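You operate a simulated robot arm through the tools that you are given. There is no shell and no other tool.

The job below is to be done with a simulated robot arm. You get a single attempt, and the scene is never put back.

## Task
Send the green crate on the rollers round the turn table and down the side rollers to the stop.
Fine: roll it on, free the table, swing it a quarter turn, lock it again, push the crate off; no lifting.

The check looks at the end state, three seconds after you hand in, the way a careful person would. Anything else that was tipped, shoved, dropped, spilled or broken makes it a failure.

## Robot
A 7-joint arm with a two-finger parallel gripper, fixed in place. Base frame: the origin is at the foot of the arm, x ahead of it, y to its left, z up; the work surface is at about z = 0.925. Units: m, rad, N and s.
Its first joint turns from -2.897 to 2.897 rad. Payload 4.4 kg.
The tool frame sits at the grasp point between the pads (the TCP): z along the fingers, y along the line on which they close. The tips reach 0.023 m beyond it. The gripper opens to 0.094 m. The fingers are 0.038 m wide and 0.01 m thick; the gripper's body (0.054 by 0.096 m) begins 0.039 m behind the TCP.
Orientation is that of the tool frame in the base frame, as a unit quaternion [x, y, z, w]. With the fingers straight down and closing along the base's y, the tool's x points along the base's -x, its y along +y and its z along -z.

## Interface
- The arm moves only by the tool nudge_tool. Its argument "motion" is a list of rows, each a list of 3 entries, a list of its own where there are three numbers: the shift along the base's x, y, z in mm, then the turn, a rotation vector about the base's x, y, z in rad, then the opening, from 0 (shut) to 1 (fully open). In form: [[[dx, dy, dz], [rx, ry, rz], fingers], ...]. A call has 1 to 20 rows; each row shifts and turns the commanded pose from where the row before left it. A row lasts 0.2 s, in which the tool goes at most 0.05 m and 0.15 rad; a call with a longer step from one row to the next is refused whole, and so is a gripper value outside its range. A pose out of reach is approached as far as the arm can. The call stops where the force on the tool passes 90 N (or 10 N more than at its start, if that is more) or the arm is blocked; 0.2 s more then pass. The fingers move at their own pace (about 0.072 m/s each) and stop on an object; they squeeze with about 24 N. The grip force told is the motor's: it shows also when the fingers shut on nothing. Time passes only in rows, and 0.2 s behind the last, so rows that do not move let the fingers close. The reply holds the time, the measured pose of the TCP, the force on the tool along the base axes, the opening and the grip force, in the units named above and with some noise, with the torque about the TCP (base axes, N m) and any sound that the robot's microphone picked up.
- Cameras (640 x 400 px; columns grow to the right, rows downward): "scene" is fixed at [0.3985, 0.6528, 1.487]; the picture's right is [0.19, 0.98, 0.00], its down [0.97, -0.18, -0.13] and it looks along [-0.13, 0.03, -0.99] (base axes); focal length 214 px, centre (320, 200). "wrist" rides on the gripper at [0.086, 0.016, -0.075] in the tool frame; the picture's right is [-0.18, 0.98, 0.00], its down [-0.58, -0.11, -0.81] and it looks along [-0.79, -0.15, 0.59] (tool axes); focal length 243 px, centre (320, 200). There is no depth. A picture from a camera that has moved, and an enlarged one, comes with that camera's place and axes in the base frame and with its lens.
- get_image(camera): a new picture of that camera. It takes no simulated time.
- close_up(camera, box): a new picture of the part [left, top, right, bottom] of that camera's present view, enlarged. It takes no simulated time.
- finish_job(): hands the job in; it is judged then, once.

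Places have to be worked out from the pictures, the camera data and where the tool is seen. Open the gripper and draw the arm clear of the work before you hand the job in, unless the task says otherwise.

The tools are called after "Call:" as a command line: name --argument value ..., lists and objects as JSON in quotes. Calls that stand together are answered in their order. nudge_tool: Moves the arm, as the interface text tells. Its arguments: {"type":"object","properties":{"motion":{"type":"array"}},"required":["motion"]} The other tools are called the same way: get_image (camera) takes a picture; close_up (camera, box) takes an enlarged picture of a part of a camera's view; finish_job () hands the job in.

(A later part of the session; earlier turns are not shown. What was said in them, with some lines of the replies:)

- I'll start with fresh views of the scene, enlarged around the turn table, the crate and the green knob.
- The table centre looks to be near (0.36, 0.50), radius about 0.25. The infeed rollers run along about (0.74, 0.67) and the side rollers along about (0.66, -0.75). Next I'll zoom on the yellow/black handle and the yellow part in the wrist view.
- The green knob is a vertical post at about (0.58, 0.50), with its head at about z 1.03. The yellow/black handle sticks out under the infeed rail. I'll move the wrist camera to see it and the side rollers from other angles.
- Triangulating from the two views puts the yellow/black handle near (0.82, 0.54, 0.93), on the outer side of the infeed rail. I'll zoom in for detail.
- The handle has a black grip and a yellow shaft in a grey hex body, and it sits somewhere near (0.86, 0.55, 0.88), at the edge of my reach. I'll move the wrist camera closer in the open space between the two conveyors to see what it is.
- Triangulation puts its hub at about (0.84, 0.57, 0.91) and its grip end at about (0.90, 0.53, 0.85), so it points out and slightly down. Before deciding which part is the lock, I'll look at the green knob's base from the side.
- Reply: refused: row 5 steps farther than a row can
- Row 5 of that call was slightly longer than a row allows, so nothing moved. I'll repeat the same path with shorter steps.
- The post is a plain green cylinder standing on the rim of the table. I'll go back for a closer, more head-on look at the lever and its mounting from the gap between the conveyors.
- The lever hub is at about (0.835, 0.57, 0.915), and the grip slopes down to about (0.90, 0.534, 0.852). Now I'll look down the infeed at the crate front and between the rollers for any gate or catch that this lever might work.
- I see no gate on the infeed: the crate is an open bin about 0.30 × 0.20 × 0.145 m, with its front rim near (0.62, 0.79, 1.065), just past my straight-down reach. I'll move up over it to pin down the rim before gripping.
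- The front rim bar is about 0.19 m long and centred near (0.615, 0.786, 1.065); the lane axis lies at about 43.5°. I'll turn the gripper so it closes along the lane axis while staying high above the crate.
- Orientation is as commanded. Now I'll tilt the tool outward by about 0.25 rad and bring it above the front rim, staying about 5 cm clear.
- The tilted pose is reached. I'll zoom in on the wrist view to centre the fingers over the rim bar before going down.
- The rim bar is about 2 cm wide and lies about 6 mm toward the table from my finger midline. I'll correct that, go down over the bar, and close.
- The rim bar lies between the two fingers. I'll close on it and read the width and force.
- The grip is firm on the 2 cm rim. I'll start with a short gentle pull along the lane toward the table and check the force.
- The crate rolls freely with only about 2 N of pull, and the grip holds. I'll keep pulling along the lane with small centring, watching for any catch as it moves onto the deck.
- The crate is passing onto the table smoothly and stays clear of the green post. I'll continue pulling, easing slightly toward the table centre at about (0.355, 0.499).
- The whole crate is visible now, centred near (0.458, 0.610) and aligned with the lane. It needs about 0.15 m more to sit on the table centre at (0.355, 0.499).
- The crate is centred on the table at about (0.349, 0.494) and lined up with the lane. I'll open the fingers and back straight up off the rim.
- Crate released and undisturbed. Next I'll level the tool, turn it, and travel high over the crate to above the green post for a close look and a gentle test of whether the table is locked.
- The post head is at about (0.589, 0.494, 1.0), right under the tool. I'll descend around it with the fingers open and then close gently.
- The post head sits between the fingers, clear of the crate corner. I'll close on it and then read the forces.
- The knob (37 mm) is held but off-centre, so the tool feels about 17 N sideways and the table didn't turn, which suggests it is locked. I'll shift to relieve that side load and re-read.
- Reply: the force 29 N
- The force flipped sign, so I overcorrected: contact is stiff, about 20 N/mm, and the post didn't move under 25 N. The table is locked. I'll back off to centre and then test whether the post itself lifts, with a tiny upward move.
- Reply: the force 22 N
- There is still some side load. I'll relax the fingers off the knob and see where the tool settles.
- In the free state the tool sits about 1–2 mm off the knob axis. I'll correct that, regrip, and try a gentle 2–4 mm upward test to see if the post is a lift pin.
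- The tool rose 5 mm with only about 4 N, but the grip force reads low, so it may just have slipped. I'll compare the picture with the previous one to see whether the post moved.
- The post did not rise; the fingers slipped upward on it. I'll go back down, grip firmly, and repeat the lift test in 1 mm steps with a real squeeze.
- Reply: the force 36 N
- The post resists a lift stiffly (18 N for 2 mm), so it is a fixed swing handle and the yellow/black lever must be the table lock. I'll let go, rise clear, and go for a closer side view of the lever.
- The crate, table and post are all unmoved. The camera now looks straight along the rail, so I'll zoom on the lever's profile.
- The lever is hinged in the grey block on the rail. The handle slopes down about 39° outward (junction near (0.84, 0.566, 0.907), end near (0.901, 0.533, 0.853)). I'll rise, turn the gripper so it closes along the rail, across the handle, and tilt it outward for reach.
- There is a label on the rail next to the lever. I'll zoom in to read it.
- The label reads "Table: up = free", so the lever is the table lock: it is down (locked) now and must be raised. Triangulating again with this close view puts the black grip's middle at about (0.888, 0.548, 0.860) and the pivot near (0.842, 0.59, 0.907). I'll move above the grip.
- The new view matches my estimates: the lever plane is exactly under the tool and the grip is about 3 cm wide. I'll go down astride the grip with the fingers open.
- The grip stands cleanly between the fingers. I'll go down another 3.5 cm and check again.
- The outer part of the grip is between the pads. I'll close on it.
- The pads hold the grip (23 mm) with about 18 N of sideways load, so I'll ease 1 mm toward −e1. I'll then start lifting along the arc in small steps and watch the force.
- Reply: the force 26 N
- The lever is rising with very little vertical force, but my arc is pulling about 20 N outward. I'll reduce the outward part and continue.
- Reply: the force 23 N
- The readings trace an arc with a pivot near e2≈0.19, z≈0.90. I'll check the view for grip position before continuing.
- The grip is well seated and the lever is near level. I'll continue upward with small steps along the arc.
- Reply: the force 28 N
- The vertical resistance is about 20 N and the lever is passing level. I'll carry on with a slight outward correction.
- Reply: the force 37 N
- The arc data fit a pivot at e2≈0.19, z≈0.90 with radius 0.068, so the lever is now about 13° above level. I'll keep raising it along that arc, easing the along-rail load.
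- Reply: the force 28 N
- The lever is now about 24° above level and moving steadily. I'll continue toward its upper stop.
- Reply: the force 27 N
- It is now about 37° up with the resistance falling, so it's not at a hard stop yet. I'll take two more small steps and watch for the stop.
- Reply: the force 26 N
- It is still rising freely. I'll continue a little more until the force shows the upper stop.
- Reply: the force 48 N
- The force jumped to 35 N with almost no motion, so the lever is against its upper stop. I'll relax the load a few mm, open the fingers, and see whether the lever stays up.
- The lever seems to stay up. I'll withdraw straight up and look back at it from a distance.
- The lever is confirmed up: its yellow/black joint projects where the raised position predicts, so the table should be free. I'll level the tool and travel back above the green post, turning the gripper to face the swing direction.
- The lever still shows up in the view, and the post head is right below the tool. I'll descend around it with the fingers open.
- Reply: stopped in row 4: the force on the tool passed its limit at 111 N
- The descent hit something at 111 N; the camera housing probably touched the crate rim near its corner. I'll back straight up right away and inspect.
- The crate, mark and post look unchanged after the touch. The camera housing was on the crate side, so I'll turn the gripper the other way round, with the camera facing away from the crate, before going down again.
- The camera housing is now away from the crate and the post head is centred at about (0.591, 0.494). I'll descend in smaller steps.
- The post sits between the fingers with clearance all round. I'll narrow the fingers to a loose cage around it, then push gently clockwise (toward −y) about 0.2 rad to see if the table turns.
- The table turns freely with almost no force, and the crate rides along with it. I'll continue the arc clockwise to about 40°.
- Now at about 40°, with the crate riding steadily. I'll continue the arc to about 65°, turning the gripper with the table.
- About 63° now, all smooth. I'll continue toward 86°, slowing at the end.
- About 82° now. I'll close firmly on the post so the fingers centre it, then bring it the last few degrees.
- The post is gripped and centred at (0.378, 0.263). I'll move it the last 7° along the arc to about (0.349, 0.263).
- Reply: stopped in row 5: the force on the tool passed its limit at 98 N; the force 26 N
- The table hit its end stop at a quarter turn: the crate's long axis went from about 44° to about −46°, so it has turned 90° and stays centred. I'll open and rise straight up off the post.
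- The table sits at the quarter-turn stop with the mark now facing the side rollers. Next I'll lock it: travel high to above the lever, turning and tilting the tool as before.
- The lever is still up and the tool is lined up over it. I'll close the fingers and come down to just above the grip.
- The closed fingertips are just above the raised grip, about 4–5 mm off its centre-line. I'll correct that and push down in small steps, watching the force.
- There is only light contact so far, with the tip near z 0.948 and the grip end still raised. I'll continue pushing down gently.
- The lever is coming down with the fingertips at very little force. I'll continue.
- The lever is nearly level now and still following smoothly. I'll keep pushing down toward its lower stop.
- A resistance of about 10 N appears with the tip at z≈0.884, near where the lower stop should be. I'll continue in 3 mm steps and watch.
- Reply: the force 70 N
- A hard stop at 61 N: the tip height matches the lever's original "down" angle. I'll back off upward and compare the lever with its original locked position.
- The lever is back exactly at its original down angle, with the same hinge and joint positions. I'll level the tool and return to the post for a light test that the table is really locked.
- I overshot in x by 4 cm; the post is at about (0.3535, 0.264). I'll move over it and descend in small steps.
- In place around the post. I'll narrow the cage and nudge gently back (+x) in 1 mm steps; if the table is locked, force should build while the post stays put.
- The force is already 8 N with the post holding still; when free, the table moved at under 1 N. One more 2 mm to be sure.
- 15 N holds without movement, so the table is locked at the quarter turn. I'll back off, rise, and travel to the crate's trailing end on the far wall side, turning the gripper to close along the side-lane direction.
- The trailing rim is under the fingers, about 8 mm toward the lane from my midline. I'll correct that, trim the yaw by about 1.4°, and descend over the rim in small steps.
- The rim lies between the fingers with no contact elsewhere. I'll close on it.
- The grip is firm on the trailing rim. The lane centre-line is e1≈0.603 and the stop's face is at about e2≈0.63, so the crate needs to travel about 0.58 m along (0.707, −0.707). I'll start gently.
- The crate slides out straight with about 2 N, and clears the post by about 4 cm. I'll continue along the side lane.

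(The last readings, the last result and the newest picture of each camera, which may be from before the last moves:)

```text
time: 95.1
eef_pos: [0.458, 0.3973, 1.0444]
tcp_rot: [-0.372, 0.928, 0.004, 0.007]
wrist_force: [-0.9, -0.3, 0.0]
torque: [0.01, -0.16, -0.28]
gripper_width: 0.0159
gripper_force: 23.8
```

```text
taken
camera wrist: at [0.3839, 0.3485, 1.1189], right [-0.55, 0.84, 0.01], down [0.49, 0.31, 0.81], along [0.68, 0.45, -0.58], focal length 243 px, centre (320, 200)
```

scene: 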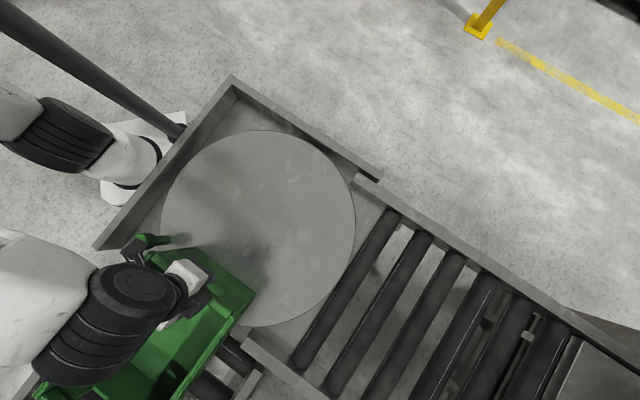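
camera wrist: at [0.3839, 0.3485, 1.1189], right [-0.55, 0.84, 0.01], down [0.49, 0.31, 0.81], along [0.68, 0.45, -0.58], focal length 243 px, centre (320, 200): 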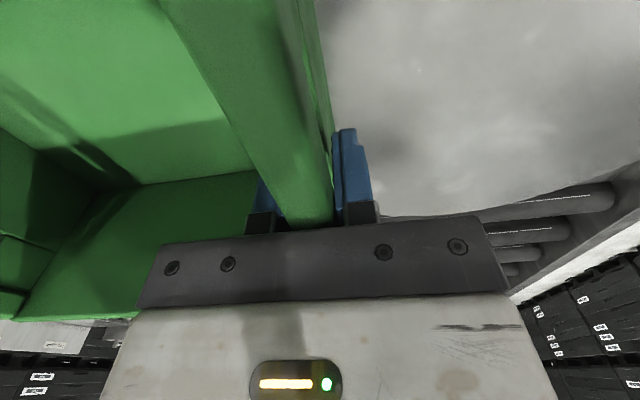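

The crate is mostly on the side rollers and running straight. I have about 0.29 m to go, so I'll continue and then slow before the stop.

Call:
nudge_tool --motion '[[[12, -12, 0], [0, 0, 0], 0], [[14.3, -14.3, 0], [0, 0, 0], 0], [[14.3, -14.3, 0], [0, 0, 0], 0], [[14.3, -14.3, 0], [0, 0, 0], 0], [[14.3, -14.3, 0], [0, 0, 0], 0], [[14.3, -14.3, 0], [0, 0, 0], 0], [[14.3, -14.3, 0], [0, 0, 0], 0], [[14.3, -14.3, 0], [0, 0, 0], 0], [[14.3, -14.3, 0], [0, 0, 0], 0], [[14.3, -14.3, 0], [0, 0, 0], 0], [[12, -12, 0], [0, 0, 0], 0]]'

Call:
get_image --camera "wrist"

Call:
get_image --camera "scene"

```text
time: 97.5
eef_pos: [0.6102, 0.2439, 1.0459]
tcp_rot: [-0.373, 0.928, 0.003, 0.007]
wrist_force: [-0.4, -0.6, 0.6]
torque: [0.26, -0.06, -0.16]
gripper_width: 0.0159
gripper_force: 23.9
```

```text
taken
camera wrist: at [0.5361, 0.1958, 1.1201], right [-0.55, 0.84, 0.01], down [0.49, 0.31, 0.81], along [0.68, 0.45, -0.58], focal length 243 px, centre (320, 200)
```

wrist: 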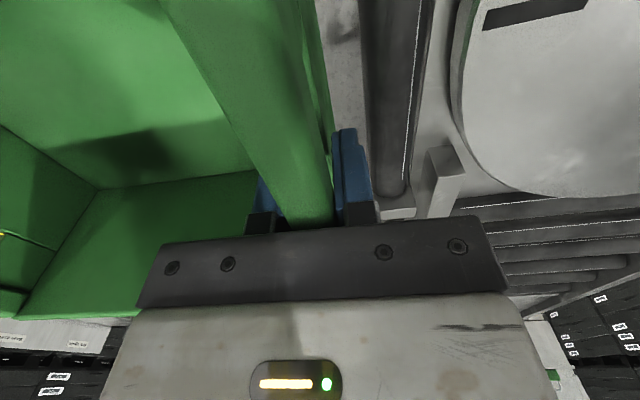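

```text
taken
```

scene: 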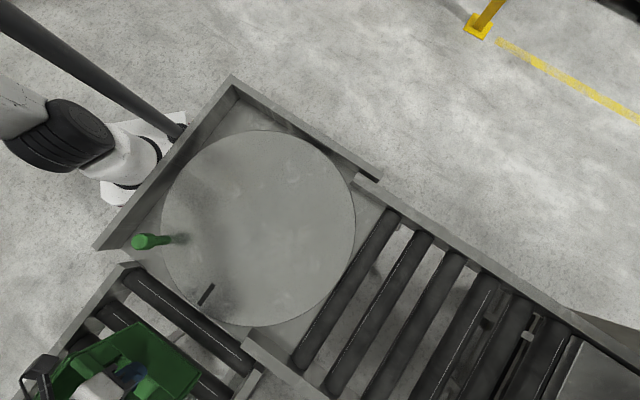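

About 8 cm of travel should remain. I'll slow down for the next 5 cm.

Call:
nudge_tool --motion '[[[8, -8, 0], [0, 0, 0], 0], [[8, -8, 0], [0, 0, 0], 0], [[8, -8, 0], [0, 0, 0], 0], [[6, -6, 0], [0, 0, 0], 0]]'

Call:
get_image --camera "wrist"

```text
time: 98.5
eef_pos: [0.6396, 0.2143, 1.0458]
tcp_rot: [-0.373, 0.928, 0.004, 0.006]
wrist_force: [-0.3, -0.9, 0.5]
torque: [0.18, -0.08, -0.15]
gripper_width: 0.0161
gripper_force: 24.0
```

```text
taken
camera wrist: at [0.5667, 0.1659, 1.1195], right [-0.55, 0.84, 0.01], down [0.49, 0.31, 0.81], along [0.68, 0.45, -0.58], focal length 243 px, centre (320, 200)
```

wrist: 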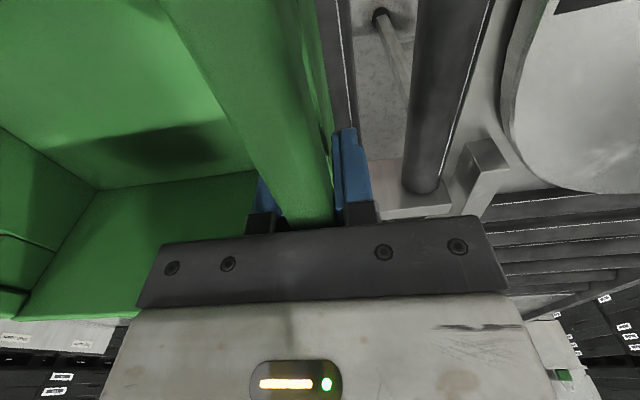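

Still no stop contact. I'll continue in 4 mm steps and watch for the force rising.

Call:
nudge_tool --motion '[[[3, -3, 0], [0, 0, 0], 0], [[3, -3, 0], [0, 0, 0], 0], [[3, -3, 0], [0, 0, 0], 0], [[3, -3, 0], [0, 0, 0], 0]]'

```text
time: 99.5
eef_pos: [0.653, 0.2024, 1.0449]
tcp_rot: [-0.374, 0.927, 0.005, 0.006]
wrist_force: [0.2, 0.3, -0.2]
torque: [-0.17, 0.07, 0.12]
gripper_width: 0.0158
gripper_force: 24.5
```

Call:
nudge_tool --motion '[[[2.5, -2.5, 0], [0, 0, 0], 0], [[2.5, -2.5, 0], [0, 0, 0], 0], [[2.5, -2.5, 0], [0, 0, 0], 0]]'

```text
time: 100.3
eef_pos: [0.6596, 0.1959, 1.0456]
tcp_rot: [-0.373, 0.928, 0.005, 0.006]
wrist_force: [0.6, 1.3, -0.2]
torque: [-0.07, 0.01, 0.09]
gripper_width: 0.0158
gripper_force: 23.8
```

No contact yet at e2≈0.328, with the leading face at about 0.62. I'll continue in small steps.

Call:
nudge_tool --motion '[[[2.5, -2.5, 0], [0, 0, 0], 0], [[2.5, -2.5, 0], [0, 0, 0], 0], [[2, -2, 0], [0, 0, 0], 0]]'

Call:
get_image --camera "wrist"

```text
time: 101.1
eef_pos: [0.6665, 0.1876, 1.0466]
tcp_rot: [-0.373, 0.928, 0.004, 0.006]
wrist_force: [0.9, 0.0, 0.5]
torque: [-0.02, -0.2, 0.22]
gripper_width: 0.0158
gripper_force: 23.9
```

```text
taken
camera wrist: at [0.5927, 0.1394, 1.119], right [-0.55, 0.84, 0.01], down [0.49, 0.31, 0.81], along [0.68, 0.45, -0.58], focal length 243 px, centre (320, 200)
```

wrist: 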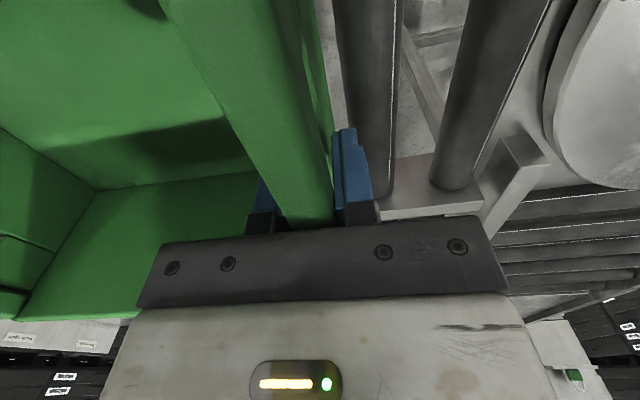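

Call:
nudge_tool --motion '[[[2, -2, 0], [0, 0, 0], 0], [[2, -2, 0], [0, 0, 0], 0], [[2, -2, 0], [0, 0, 0], 0]]'

```text
time: 101.9
eef_pos: [0.673, 0.183, 1.0456]
tcp_rot: [-0.373, 0.928, 0.004, 0.007]
wrist_force: [1.9, 2.1, 0.5]
torque: [0.01, -0.22, 0.12]
gripper_width: 0.0158
gripper_force: 23.7
```

Still free at e2≈0.346. My stop estimate was good to a centimetre or two, so I'll keep stepping gently until I feel it.

Call:
nudge_tool --motion '[[[2, -2, 0], [0, 0, 0], 0], [[2, -2, 0], [0, 0, 0], 0], [[2, -2, 0], [0, 0, 0], 0]]'

```text
time: 102.7
eef_pos: [0.6781, 0.1772, 1.0454]
tcp_rot: [-0.373, 0.928, 0.004, 0.006]
wrist_force: [0.9, 0.7, -0.1]
torque: [-0.09, -0.08, 0.19]
gripper_width: 0.0162
gripper_force: 23.8
```

Call:
nudge_tool --motion '[[[2, -2, 0], [0, 0, 0], 0], [[2, -2, 0], [0, 0, 0], 0], [[2, -2, 0], [0, 0, 0], 0]]'

```text
time: 103.5
eef_pos: [0.684, 0.1701, 1.0449]
tcp_rot: [-0.373, 0.928, 0.004, 0.005]
wrist_force: [0.3, 0.6, 0.0]
torque: [0.02, -0.16, 0.04]
gripper_width: 0.0157
gripper_force: 23.2
```

Call:
nudge_tool --motion '[[[2, -2, 0], [0, 0, 0], 0], [[2, -2, 0], [0, 0, 0], 0], [[2, -2, 0], [0, 0, 0], 0], [[2, -2, 0], [0, 0, 0], 0]]'

```text
time: 104.5
eef_pos: [0.6925, 0.1629, 1.0451]
tcp_rot: [-0.373, 0.928, 0.004, 0.006]
wrist_force: [-0.7, 0.1, 0.3]
torque: [0.21, -0.27, -0.11]
gripper_width: 0.016
gripper_force: 24.2
```

Still no contact, so the stop must be further than my estimate. I'll keep advancing in 3–4 mm steps with the force check.

Call:
nudge_tool --motion '[[[3, -3, 0], [0, 0, 0], 0], [[3, -3, 0], [0, 0, 0], 0], [[3, -3, 0], [0, 0, 0], 0], [[3, -3, 0], [0, 0, 0], 0]]'

Call:
get_image --camera "wrist"

```text
time: 105.5
eef_pos: [0.7038, 0.1508, 1.0469]
tcp_rot: [-0.373, 0.928, 0.004, 0.006]
wrist_force: [-46.3, 23.3, 16.7]
torque: [-0.31, -0.65, 0.46]
gripper_width: 0.0282
gripper_force: 24.0
```

```text
taken
camera wrist: at [0.63, 0.1016, 1.1204], right [-0.55, 0.84, 0.01], down [0.49, 0.31, 0.81], along [0.68, 0.45, -0.58], focal length 243 px, centre (320, 200)
```

wrist: 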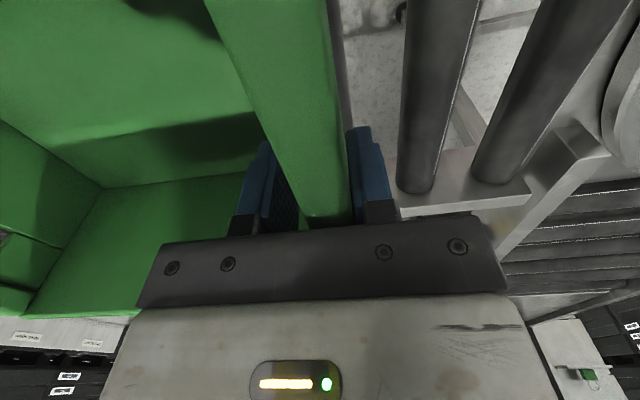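

The crate has met the stop: 52 N and no further travel. I'll open the fingers to release that load without pulling the crate back.

Call:
nudge_tool --motion '[[[-0.7, 0.7, 0], [0, 0, 0], 0.35], [[0, 0, 0], [0, 0, 0], 0.6], [[0, 0, 0], [0, 0, 0], 1], [[0, 0, 0], [0, 0, 0], 1]]'

Call:
get_image --camera "wrist"

```text
time: 106.5
eef_pos: [0.7035, 0.152, 1.0457]
tcp_rot: [-0.373, 0.928, 0.005, 0.006]
wrist_force: [0.2, -0.3, -0.8]
torque: [-0.02, -0.03, 0.01]
gripper_width: 0.0942
gripper_force: 0.0
```

```text
taken
camera wrist: at [0.6301, 0.1019, 1.1195], right [-0.55, 0.84, 0.01], down [0.49, 0.31, 0.81], along [0.68, 0.45, -0.58], focal length 243 px, centre (320, 200)
```

wrist: 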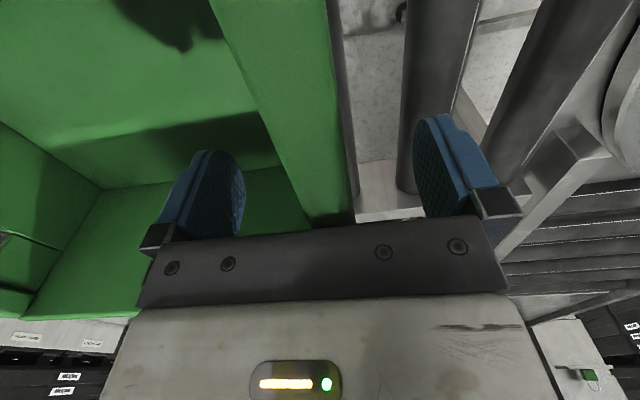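

The fingers are open and the forces are at zero. I'll rise straight up and turn the camera to look down the lane at the crate and the stop.

Call:
nudge_tool --motion '[[[0, 0, 25], [0, 0, 0], 1], [[0, 0, 40], [0, 0, 0], 1], [[0, 0, 45], [0, 0, 0], 1], [[0, 0, 45], [0, 0, 0], 1], [[0, 0, 45], [0, 0, -0.14], 1], [[0, 0, 30], [0, 0, -0.14], 1], [[0, 0, 0], [0, 0, -0.14], 1], [[0, 0, 0], [0, 0, -0.14], 1], [[0, 0, 0], [0, 0, -0.14], 1], [[0, 0, 0], [0, 0, -0.14], 1], [[0, 0, 0], [0, 0, -0.14], 1], [[0, 0, 0], [0, 0, -0.14], 1], [[0, 0, 0], [0, 0, -0.14], 1], [[0, 0, 0], [0, 0, -0.14], 1]]'

Call:
get_image --camera "wrist"

Call:
get_image --camera "scene"

```text
time: 109.5
eef_pos: [0.7041, 0.1509, 1.2761]
tcp_rot: [0.313, 0.95, 0.0, 0.007]
wrist_force: [0.3, 0.1, 0.0]
torque: [-0.02, -0.02, 0.0]
gripper_width: 0.0942
gripper_force: 0.1
```

```text
taken
camera wrist: at [0.6435, 0.216, 1.3492], right [0.73, 0.68, 0.01], down [0.39, -0.43, 0.81], along [0.56, -0.59, -0.58], focal length 243 px, centre (320, 200)
```

wrist: 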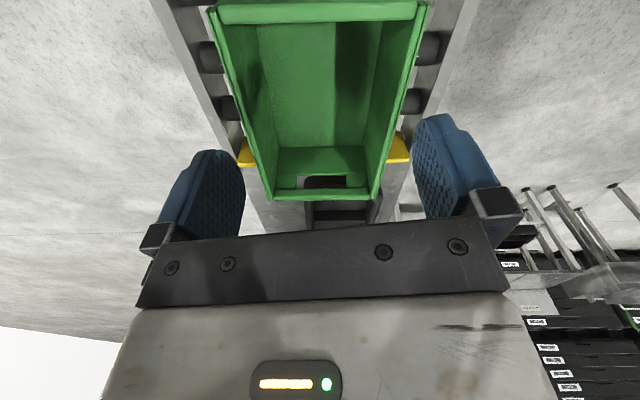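

```text
taken
```

scene: 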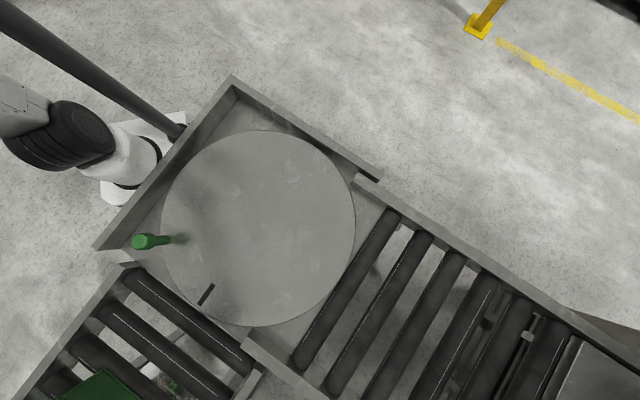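

The crate sits centred in the side lane with the yellow stop at its leading end. I'll move forward along the lane to check for a gap between crate and stop.

Call:
nudge_tool --motion '[[[28, -28, 0], [0, 0, 0], 1], [[28, -28, 0], [0, 0, 0], 1], [[28, -28, 0], [0, 0, 0], 1], [[28, -28, 0], [0, 0, 0], 1]]'

Call:
get_image --camera "wrist"

Call:
close_up --camera "wrist" --box '[200, 0, 440, 180]'

```text
time: 110.5
eef_pos: [0.815, 0.038, 1.2759]
tcp_rot: [0.313, 0.95, -0.001, 0.008]
wrist_force: [-0.1, -0.4, 0.1]
torque: [0.01, -0.01, -0.03]
gripper_width: 0.0942
gripper_force: 0.0
```

```text
taken
camera wrist: at [0.7556, 0.1032, 1.3494], right [0.73, 0.68, 0.01], down [0.39, -0.43, 0.81], along [0.56, -0.59, -0.58], focal length 243 px, centre (320, 200)
```

wrist: 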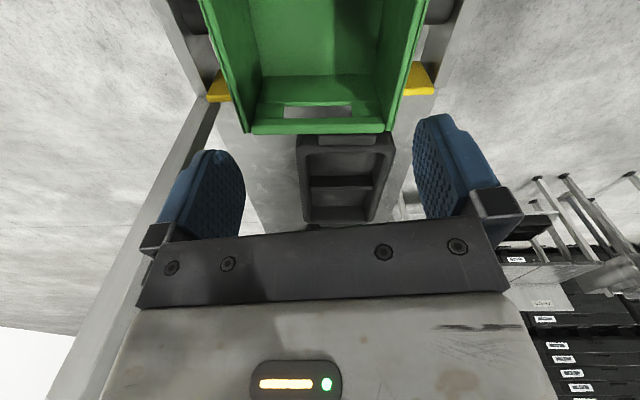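

```text
2.22 times, centred on (320, 90) of wrist
camera zoom: at [0.7556, 0.1032, 1.3494], right [0.73, 0.68, 0.01], down [0.39, -0.43, 0.81], along [0.56, -0.59, -0.58], focal length 539 px, centre (320, 444)
```

zoom: 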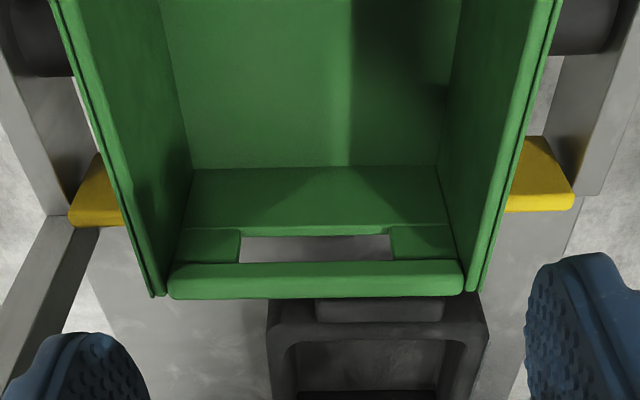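

The crate's leading wall looks to be against the stop. I'll check from the side for a gap, turning the camera to look across the lane at the stop.

Call:
nudge_tool --motion '[[[0, -25, 0], [0, 0, 0.14], 1], [[0, -25, 0], [0, 0, 0.14], 1], [[0, -25, 0], [0, 0, 0.14], 1], [[0, -25, 0], [0, 0, 0.14], 1], [[0, -25, 0], [0, 0, 0.14], 1], [[0, -25, 0], [0, 0, 0.14], 1], [[0, -25, 0], [0, 0, 0.14], 1], [[0, -25, -20], [0, 0, 0.14], 1], [[0, -20, -30], [0, 0, 0.14], 1], [[0, -10, -40], [0, 0, 0.14], 1]]'

Call:
get_image --camera "wrist"

Call:
close_up --camera "wrist" --box '[180, 0, 460, 200]'

```text
time: 112.9
eef_pos: [0.8243, -0.1616, 1.2229]
tcp_rot: [-0.391, 0.92, -0.011, 0.025]
wrist_force: [0.6, -0.5, -0.1]
torque: [0.03, 0.02, 0.01]
gripper_width: 0.094
gripper_force: 0.1
stopped in row 10: the arm was blocked; the commanded pose is now the measured one
```

```text
taken
camera wrist: at [0.7481, -0.2119, 1.2934], right [-0.58, 0.81, -0.03], down [0.44, 0.34, 0.83], along [0.69, 0.47, -0.55], focal length 243 px, centre (320, 200)
```

wrist: 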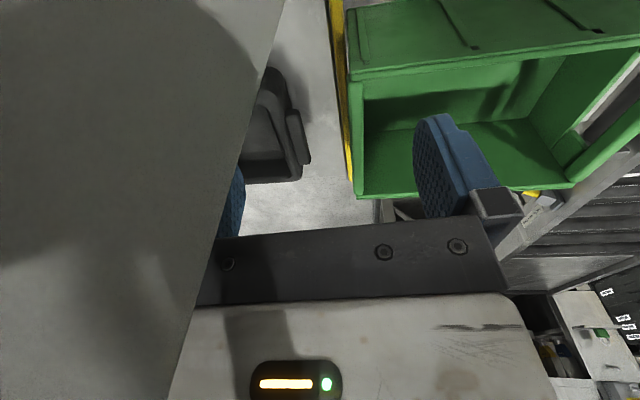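

```text
2.00 times, centred on (320, 100) of wrist
camera zoom: at [0.7481, -0.2119, 1.2934], right [-0.58, 0.81, -0.03], down [0.44, 0.34, 0.83], along [0.69, 0.47, -0.55], focal length 485 px, centre (320, 400)
```

zoom: 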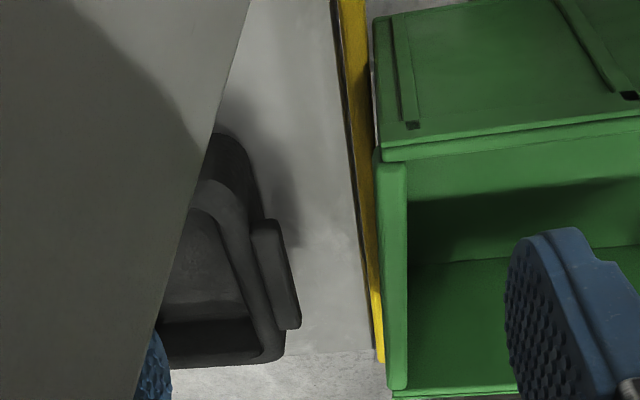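

The arm was blocked by a tall grey object on the near side of the lane end. Forces are low, but I'll back out the way I came right away and look at what it is.

Call:
nudge_tool --motion '[[[0, 15, 10], [0, 0, 0], 1], [[0, 25, 15], [0, 0, 0], 1], [[0, 25, 15], [0, 0, 0], 1], [[0, 25, 0], [0, 0, 0], 1]]'

Call:
get_image --camera "wrist"

Call:
get_image --camera "scene"

```text
time: 113.9
eef_pos: [0.825, -0.0798, 1.2617]
tcp_rot: [-0.387, 0.922, -0.011, 0.025]
wrist_force: [-0.5, 0.8, 0.0]
torque: [-0.03, 0.01, 0.01]
gripper_width: 0.0942
gripper_force: 0.1
```

```text
taken
camera wrist: at [0.7483, -0.1304, 1.3321], right [-0.57, 0.82, -0.03], down [0.44, 0.34, 0.83], along [0.69, 0.46, -0.55], focal length 243 px, centre (320, 200)
```

wrist: 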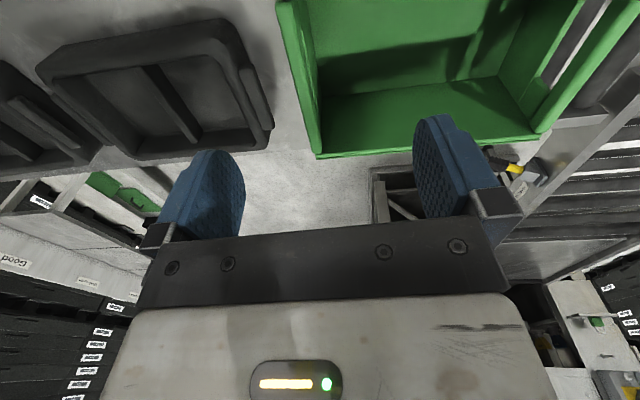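

```text
taken
```

scene: 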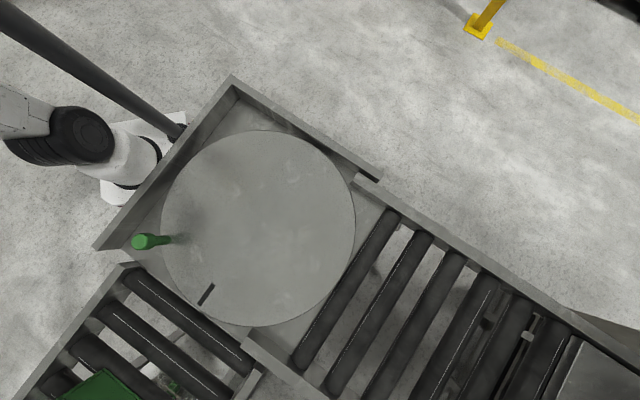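

I'm clear. I'll turn the camera toward where the block happened to see what the object is and whether it was disturbed.

Call:
nudge_tool --motion '[[[-10, 25, 20], [0, 0, -0.14], 1], [[-15, 25, 20], [0, 0, -0.14], 1], [[-15, 25, 0], [0, 0, -0.14], 1], [[-15, 25, 0], [0, 0, -0.14], 1], [[-15, 25, 0], [0, 0, -0.14], 1], [[0, 0, 0], [0, 0, -0.14], 1], [[0, 0, 0], [0, 0, -0.14], 1], [[0, 0, 0], [0, 0, -0.14], 1], [[0, 0, 0], [0, 0, -0.14], 1], [[0, 0, 0], [0, 0, -0.14], 1]]'

Call:
get_image --camera "wrist"

```text
time: 116.1
eef_pos: [0.7538, 0.0462, 1.3013]
tcp_rot: [0.3, 0.954, -0.025, 0.012]
wrist_force: [0.0, -0.1, 0.0]
torque: [0.01, 0.02, 0.03]
gripper_width: 0.0938
gripper_force: 0.0
```

```text
taken
camera wrist: at [0.6913, 0.1125, 1.3716], right [0.71, 0.7, -0.03], down [0.41, -0.38, 0.83], along [0.57, -0.6, -0.55], focal length 243 px, centre (320, 200)
```

wrist: 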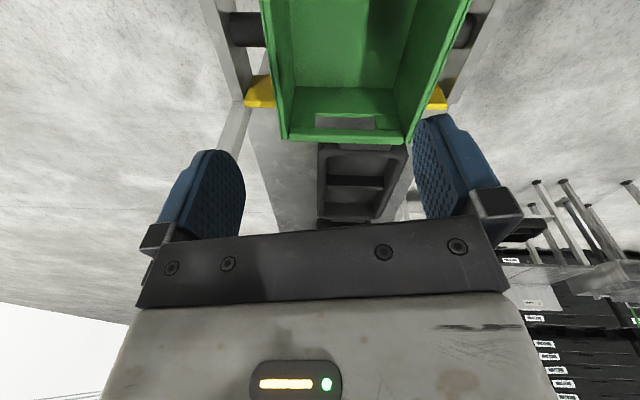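

A post rises from the near corner of the stop, partly hidden by the finger. I'll turn and tilt the camera a bit to see it fully.

Call:
nudge_tool --motion '[[[-10, 20, 0], [0, 0, -0.14], 1], [[-10, 20, 0], [0, 0, -0.14], 1], [[-10, 20, 0], [0, 0, -0.14], 1], [[0, 0, 0], [0, 0, -0.1], 1], [[0, 0, 0], [-0.13, -0.032, 0], 1], [[0, 0, 0], [-0.13, -0.032, 0], 1], [[0, 0, 0], [-0.13, -0.032, 0], 1]]'

Call:
get_image --camera "wrist"

```text
time: 117.7
eef_pos: [0.7225, 0.1067, 1.3006]
tcp_rot: [0.521, 0.824, -0.165, 0.15]
wrist_force: [-0.2, -0.4, 0.8]
torque: [-0.01, 0.02, 0.0]
gripper_width: 0.094
gripper_force: 0.1
```

```text
taken
camera wrist: at [0.6974, 0.2145, 1.3306], right [0.97, 0.25, -0.03], down [0.08, -0.17, 0.98], along [0.24, -0.95, -0.18], focal length 243 px, centre (320, 200)
```

wrist: 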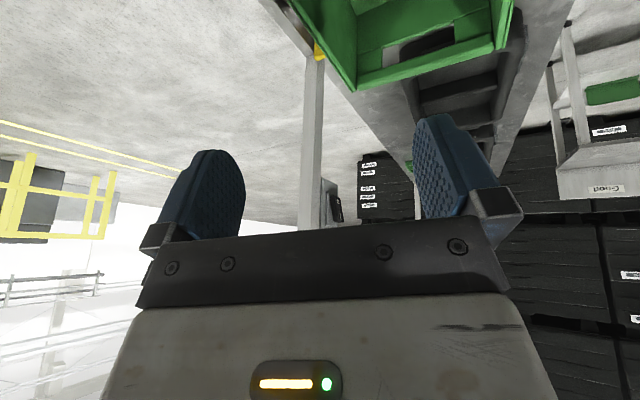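

It's a post on the lane end carrying some panel. I'll zoom in on it.

Call:
close_up --camera "wrist" --box '[270, 30, 420, 235]'

Call:
nudge_tool --motion '[[[0, 0, 0], [-0.13, -0.032, 0], 1], [[0, 0, 0], [-0.13, -0.032, 0], 1]]'

Call:
get_image --camera "wrist"

```text
1.95 times, centred on (345, 132) of wrist
camera zoom: at [0.6974, 0.2145, 1.3306], right [0.97, 0.25, -0.03], down [0.08, -0.17, 0.98], along [0.24, -0.95, -0.18], focal length 473 px, centre (271, 332)
```

zoom: 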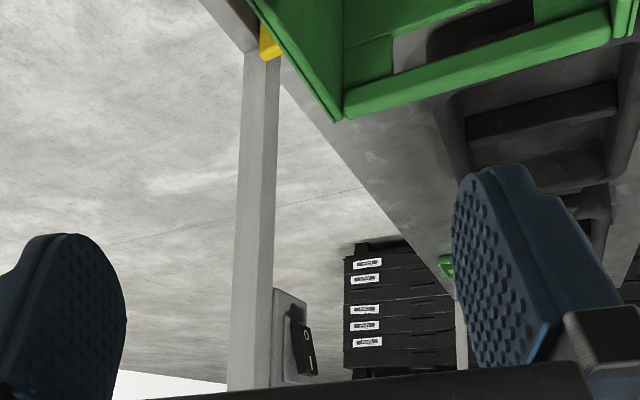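

```text
time: 118.3
eef_pos: [0.7235, 0.1054, 1.3008]
tcp_rot: [0.503, 0.79, -0.254, 0.243]
wrist_force: [-0.9, 1.0, 0.1]
torque: [-0.02, -0.03, -0.02]
gripper_width: 0.0941
gripper_force: 0.0
```

```text
taken
camera wrist: at [0.6964, 0.2178, 1.2997], right [0.97, 0.24, -0.04], down [0.02, 0.09, 1.0], along [0.24, -0.97, 0.08], focal length 243 px, centre (320, 200)
```

wrist: 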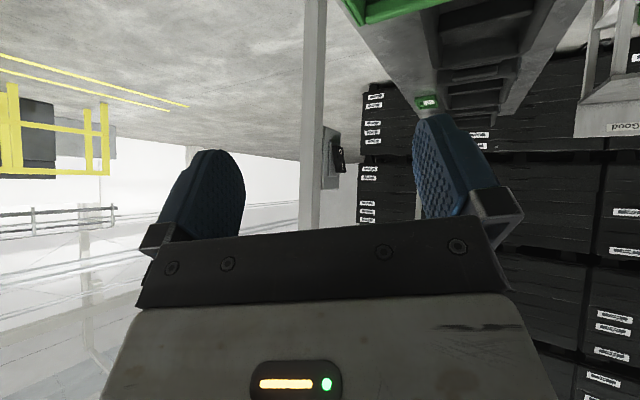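

The post carries a small box with a rocker switch marked O / I. I need to see whether my contact touched it, so I'll zoom in on its state.

Call:
close_up --camera "wrist" --box '[295, 110, 375, 210]'

Call:
close_up --camera "wrist" --box '[290, 0, 460, 235]'

```text
4.00 times, centred on (335, 160) of wrist
camera zoom: at [0.6964, 0.2178, 1.2997], right [0.97, 0.24, -0.04], down [0.02, 0.09, 1.0], along [0.24, -0.97, 0.08], focal length 970 px, centre (260, 360)
```

zoom: 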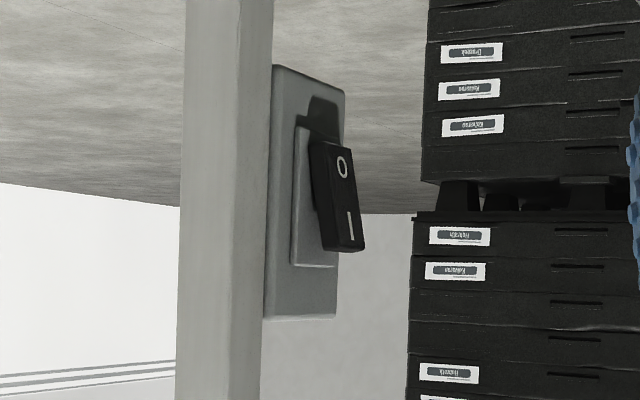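

```text
1.70 times, centred on (375, 118) of wrist
camera zoom: at [0.6964, 0.2178, 1.2997], right [0.97, 0.24, -0.04], down [0.02, 0.09, 1.0], along [0.24, -0.97, 0.08], focal length 413 px, centre (226, 340)
```

zoom: 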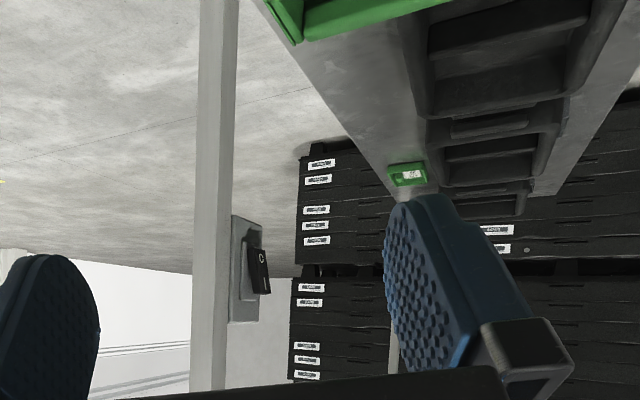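

The rocker now shows its "I" end standing out. I can't tell from this alone whether my contact changed it, but my very first close-up caught this switch at its lower left. I'll return to the exact start pose and take the same view to compare.

Call:
nudge_tool --motion '[[[0, 10, 0], [0.13, 0.032, 0], 1], [[0, 10, 0], [0.13, 0.032, 0], 1], [[0, 10, 0], [0.13, 0.032, 0], 1], [[0, 10, 0], [0.13, 0.032, 0], 1], [[0, 10, 0], [0.13, 0.032, 0], 1], [[-16, 38, 0], [0, 0, 0.14], 1], [[-16, 38, 0], [0, 0, 0.14], 1], [[-16, 38, 0], [0, 0, 0.14], 1], [[-16, 38, 0], [0, 0, 0.14], 1], [[-16, 38, -10], [0, 0, 0.14], 1], [[-16, 38, -20], [0, 0, 0.14], 1], [[-16, 38, -25], [0, 0, 0.14], 1], [[-16, 38, -25], [0, 0, 0.14], 1], [[-3, 8, -40], [0, 0, 0.01], 1]]'

Call:
get_image --camera "wrist"

```text
time: 121.3
eef_pos: [0.5918, 0.4686, 1.1808]
tcp_rot: [-0.004, 1.0, -0.018, 0.02]
wrist_force: [0.1, 0.5, -0.5]
torque: [0.02, -0.04, -0.02]
gripper_width: 0.0941
gripper_force: 0.0
```

```text
taken
camera wrist: at [0.5026, 0.4869, 1.2516], right [0.18, 0.98, -0.03], down [0.55, -0.07, 0.83], along [0.82, -0.16, -0.55], focal length 243 px, centre (320, 200)
```

wrist: 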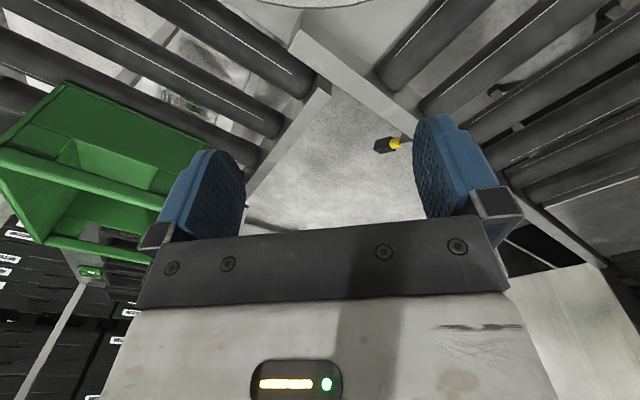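

Nearly the start pose; I'll remove the small residual tilt and height offset so that the two views match.

Call:
nudge_tool --motion '[[[0.3, -1.7, -13.7], [0.036, 0.04, -0.008], 1], [[0, 0, 0], [0, 0, 0], 1]]'

Call:
close_up --camera "wrist" --box '[0, 100, 200, 400]'

```text
time: 121.9
eef_pos: [0.5914, 0.4669, 1.168]
tcp_rot: [0.001, 1.0, 0.0, -0.001]
wrist_force: [0.0, 0.2, 0.9]
torque: [0.01, -0.01, 0.02]
gripper_width: 0.0941
gripper_force: 0.0
```

```text
1.33 times, centred on (100, 250) of wrist
camera zoom: at [0.5063, 0.483, 1.2419], right [0.19, 0.98, 0.0], down [0.58, -0.11, 0.81], along [0.79, -0.15, -0.59], focal length 324 px, centre (613, 133)
```

zoom: 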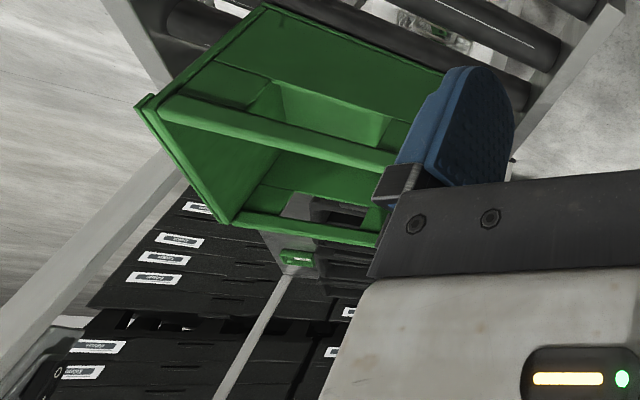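

The view now matches the first one. I'll zoom at high magnification on the switch from here to compare it with how it appeared in the first close-up.

Call:
close_up --camera "wrist" --box '[-150, 340, -60, 400]'

Call:
close_up --camera "wrist" --box '[0, 300, 100, 400]'

```text
refused: -150 is not a number from 0 to 640
```

```text
4.00 times, centred on (50, 350) of wrist
camera zoom: at [0.5063, 0.483, 1.2419], right [0.19, 0.98, 0.0], down [0.58, -0.11, 0.81], along [0.79, -0.15, -0.59], focal length 970 px, centre (1400, -400)
```

zoom: 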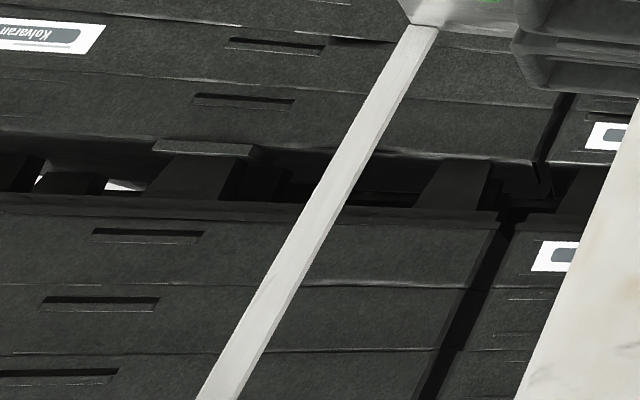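

Call:
close_up --camera "wrist" --box '[0, 220, 4, 400]'

Call:
close_up --camera "wrist" --box '[0, 100, 200, 400]'

```text
2.22 times, centred on (2, 310) of wrist
camera zoom: at [0.5063, 0.483, 1.2419], right [0.19, 0.98, 0.0], down [0.58, -0.11, 0.81], along [0.79, -0.15, -0.59], focal length 539 px, centre (1027, -44)
```

zoom: 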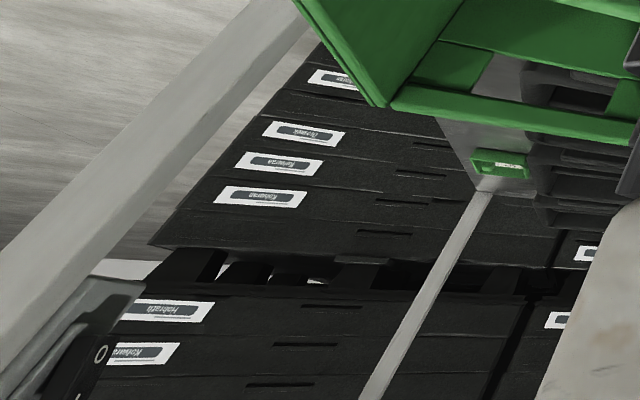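

```text
1.33 times, centred on (100, 250) of wrist
camera zoom: at [0.5063, 0.483, 1.2419], right [0.19, 0.98, 0.0], down [0.58, -0.11, 0.81], along [0.79, -0.15, -0.59], focal length 324 px, centre (613, 133)
```

zoom: 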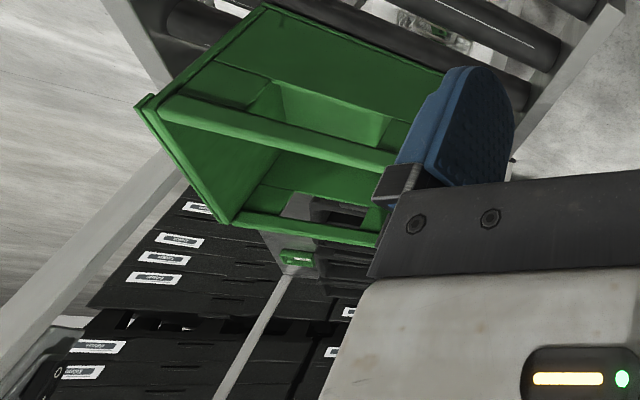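

Tracing the block: the lag was all in the base joint and the tool force stayed near zero, so an arm link met the fixed post, and the switch looks the same as in my first view. I'll leave that area alone. The side view hinted at a few mm of gap at the stop, so I'll give the crate a light final push from behind with closed fingers.

Call:
nudge_tool --motion '[[[8.5, -43, 0], [0, 0, 0.128], 0], [[8.5, -43, 0], [0, 0, 0.128], 0], [[8.5, -43, 0], [0, 0, 0.128], 0], [[8.5, -43, 0], [0, 0, 0.128], 0], [[8.5, -43, 0], [0, 0, 0.128], 0], [[8.5, -43, 0], [0, 0, 0.128], 0], [[0, -4, 0], [0, 0, 0], 0]]'

Call:
get_image --camera "wrist"

Call:
get_image --camera "scene"

```text
time: 123.5
eef_pos: [0.6446, 0.2051, 1.1669]
tcp_rot: [-0.374, 0.927, -0.001, 0.0]
wrist_force: [-0.3, -0.2, -0.3]
torque: [0.03, -0.01, 0.02]
gripper_width: 0.0001
gripper_force: 24.6
```

```text
taken
camera wrist: at [0.5713, 0.1554, 1.2423], right [-0.55, 0.84, 0.0], down [0.49, 0.33, 0.81], along [0.67, 0.44, -0.59], focal length 243 px, centre (320, 200)
```

wrist: 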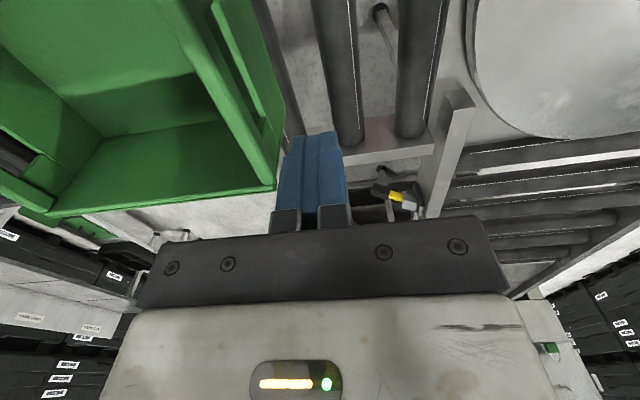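

```text
taken
```

scene: 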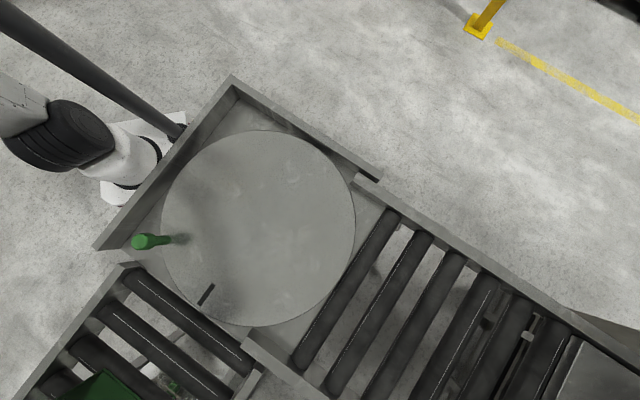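

I'm behind the crate's trailing end with fingers closed, and the lever is visible and still down. I'll descend and then push gently in 2 mm steps.

Call:
nudge_tool --motion '[[[0, 0, -35], [0, 0, 0], 0], [[0, 0, -35], [0, 0, 0], 0], [[0, 0, -35], [0, 0, 0], 0], [[0, 0, -27], [0, 0, 0], 0], [[7, -7, 0], [0, 0, 0], 0], [[7, -7, 0], [0, 0, 0], 0]]'

Call:
get_image --camera "wrist"

```text
time: 124.9
eef_pos: [0.6558, 0.1909, 1.0359]
tcp_rot: [-0.375, 0.927, -0.001, 0.001]
wrist_force: [-35.7, 19.0, 13.5]
torque: [-1.23, -1.96, -0.27]
gripper_width: 0.0
gripper_force: 23.5
```

```text
taken
camera wrist: at [0.5834, 0.1429, 1.1109], right [-0.55, 0.84, 0.0], down [0.49, 0.33, 0.81], along [0.67, 0.44, -0.59], focal length 243 px, centre (320, 200)
```

wrist: 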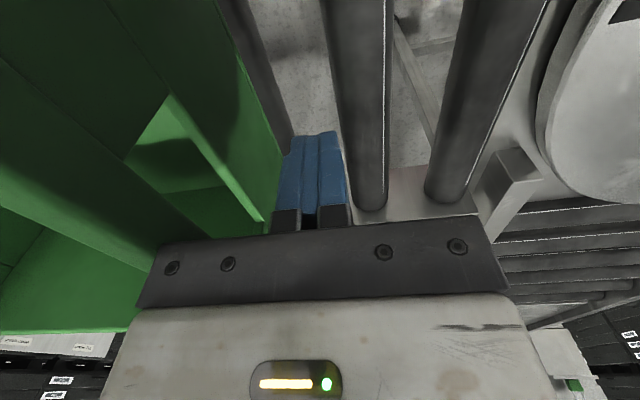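

Contact at about 40 N: the gripper body is pressing the crate's rim toward the stop, so the crate is seated. I'll back off slowly so it isn't disturbed.

Call:
nudge_tool --motion '[[[-1, 1, 0], [0, 0, 0], 0], [[-1, 1, 0], [0, 0, 0], 0], [[-1, 1, 0], [0, 0, 0], 0], [[-2, 2, 0], [0, 0, 0], 0]]'

```text
time: 125.9
eef_pos: [0.6534, 0.1937, 1.0365]
tcp_rot: [-0.373, 0.928, -0.001, -0.001]
wrist_force: [0.1, 0.7, 0.9]
torque: [-0.01, 0.02, 0.0]
gripper_width: 0.0001
gripper_force: 24.5
```

Forces are back to zero. I'll retreat backward and up, then take a final look at the crate against the stop from the pose that was safe before.

Call:
nudge_tool --motion '[[[-12, 12, 0], [0, 0, 0], 0], [[-20, 20, 10], [0, 0, 0], 0], [[0, 0, 45], [0, 0, 0], 1], [[0, 0, 45], [0, 0, -0.14], 1], [[0, 0, 45], [0, 0, -0.14], 1], [[0, 0, 45], [0, 0, -0.14], 1], [[0, 0, 30], [0, 0, -0.14], 1], [[20, -20, 0], [0, 0, -0.14], 1], [[28, -28, 0], [0, 0, -0.14], 1], [[28, -28, 0], [0, 0, -0.14], 1], [[28, -28, 0], [0, 0, -0.14], 1], [[28, -28, 0], [0, 0, -0.14], 1], [[28, -28, 0], [0, 0, -0.14], 1], [[20, -20, 0], [0, 0, 0], 1]]'

Call:
get_image --camera "wrist"

Call:
close_up --camera "wrist" --box '[200, 0, 440, 150]'

```text
time: 128.9
eef_pos: [0.8009, 0.0458, 1.2559]
tcp_rot: [0.312, 0.95, -0.001, 0.0]
wrist_force: [0.4, -0.2, -0.2]
torque: [0.01, 0.0, -0.04]
gripper_width: 0.0938
gripper_force: 0.1
```

```text
taken
camera wrist: at [0.7416, 0.1112, 1.3303], right [0.73, 0.68, 0.0], down [0.4, -0.43, 0.81], along [0.55, -0.59, -0.59], focal length 243 px, centre (320, 200)
```

wrist: 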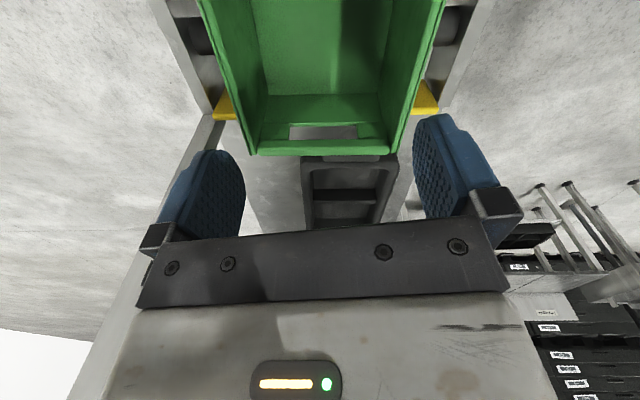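

```text
2.67 times, centred on (320, 75) of wrist
camera zoom: at [0.7416, 0.1112, 1.3303], right [0.73, 0.68, 0.0], down [0.4, -0.43, 0.81], along [0.55, -0.59, -0.59], focal length 647 px, centre (320, 533)
```

zoom: 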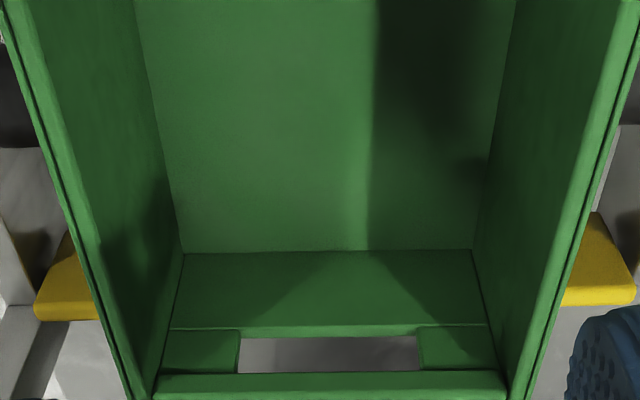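

The crate is centred in the lane, square to the yellow stop, and two independent pushes ended at the same place. I'll draw the arm clear to a high position and take final views before handing in.

Call:
nudge_tool --motion '[[[-20, 30, 20], [0, 0, 0.1], 1], [[-25, 38, 15], [0, 0, 0.1], 1], [[-25, 38, 10], [0, 0, 0.1], 1], [[-25, 38, 0], [0, 0, 0.1], 1], [[-25, 38, 0], [0, 0, 0.1], 1], [[-25, 38, 0], [0, 0, 0.1], 1], [[-25, 38, 0], [0, 0, 0], 1], [[-25, 38, 0], [0, 0, 0], 1], [[-20, 38, 0], [0, 0, 0], 1]]'

Call:
get_image --camera "wrist"

Call:
get_image --camera "scene"

Call:
close_up --camera "wrist" --box '[0, 0, 320, 200]'

```text
time: 130.9
eef_pos: [0.5862, 0.3799, 1.2998]
tcp_rot: [0.016, 1.0, -0.001, -0.001]
wrist_force: [0.1, -0.1, -0.3]
torque: [-0.04, -0.01, 0.0]
gripper_width: 0.0939
gripper_force: 0.0
```

```text
taken
camera wrist: at [0.5006, 0.3997, 1.3744], right [0.22, 0.98, 0.0], down [0.58, -0.13, 0.81], along [0.79, -0.18, -0.59], focal length 243 px, centre (320, 200)
```

wrist: 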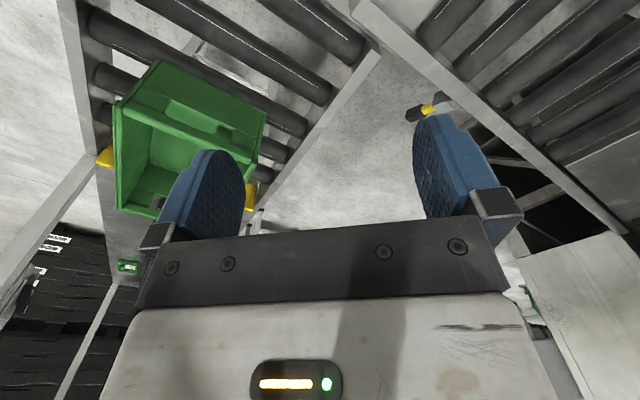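

```text
taken
```

scene: 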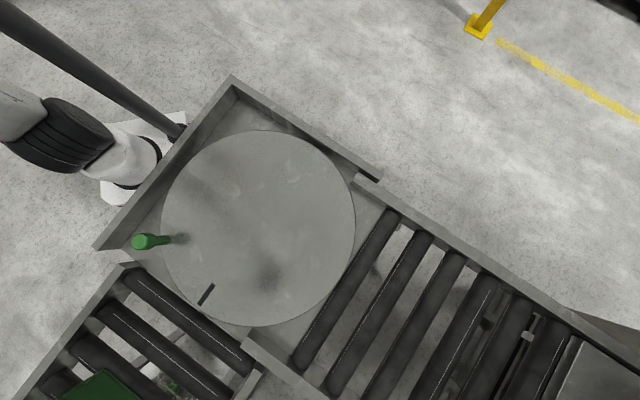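

```text
2.00 times, centred on (160, 100) of wrist
camera zoom: at [0.5006, 0.3997, 1.3744], right [0.22, 0.98, 0.0], down [0.58, -0.13, 0.81], along [0.79, -0.18, -0.59], focal length 485 px, centre (640, 400)
```

zoom: 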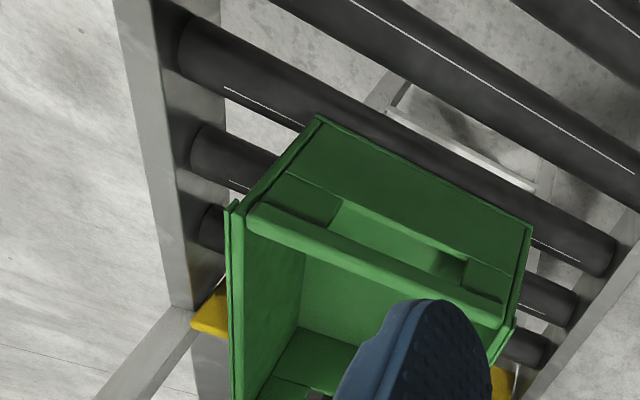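

The crate rests on the side rollers at the yellow stop, and the table is at its quarter turn with the lock lever down. The gripper is open and the arm is clear, so I'm handing the job in.

Call:
finish_job

```text
The job is handed in.
```

I rolled the green crate onto the turn table, swung it a quarter turn, locked the table again and pushed the crate down the side rollers to the yellow stop. The job is handed in, and I don't have the check's result.

- **Crate:** it sits in the side lane, square to the stop. Two separate pushes ended in the same place. I couldn't get a straight view of the contact, so there may be a gap of a few millimetres.
- **Table:** it turned until it met its own end stop. The lock lever ("Table: up = free") is back at its original down angle. The green post held still against 15 N, so the table is locked.
- **Arm:** the gripper is open and the arm is drawn clear.

Three contacts along the way could matter to the check:

- **Crate rim:** coming down to the green post the first time, something on the gripper, most likely its camera, pressed on what I took to be the crate's rim, at up to 111 N. The crate did not move and I saw no damage.
- **End stop:** the table met its end stop at 98 N before the arm halted.
- **Post with the O/I switch:** while I was checking the stop, the arm was blocked, most likely by the post that carries a rocker switch. The tool felt almost no force. Going by my first picture, the switch looks unchanged, but I could not confirm that closely.
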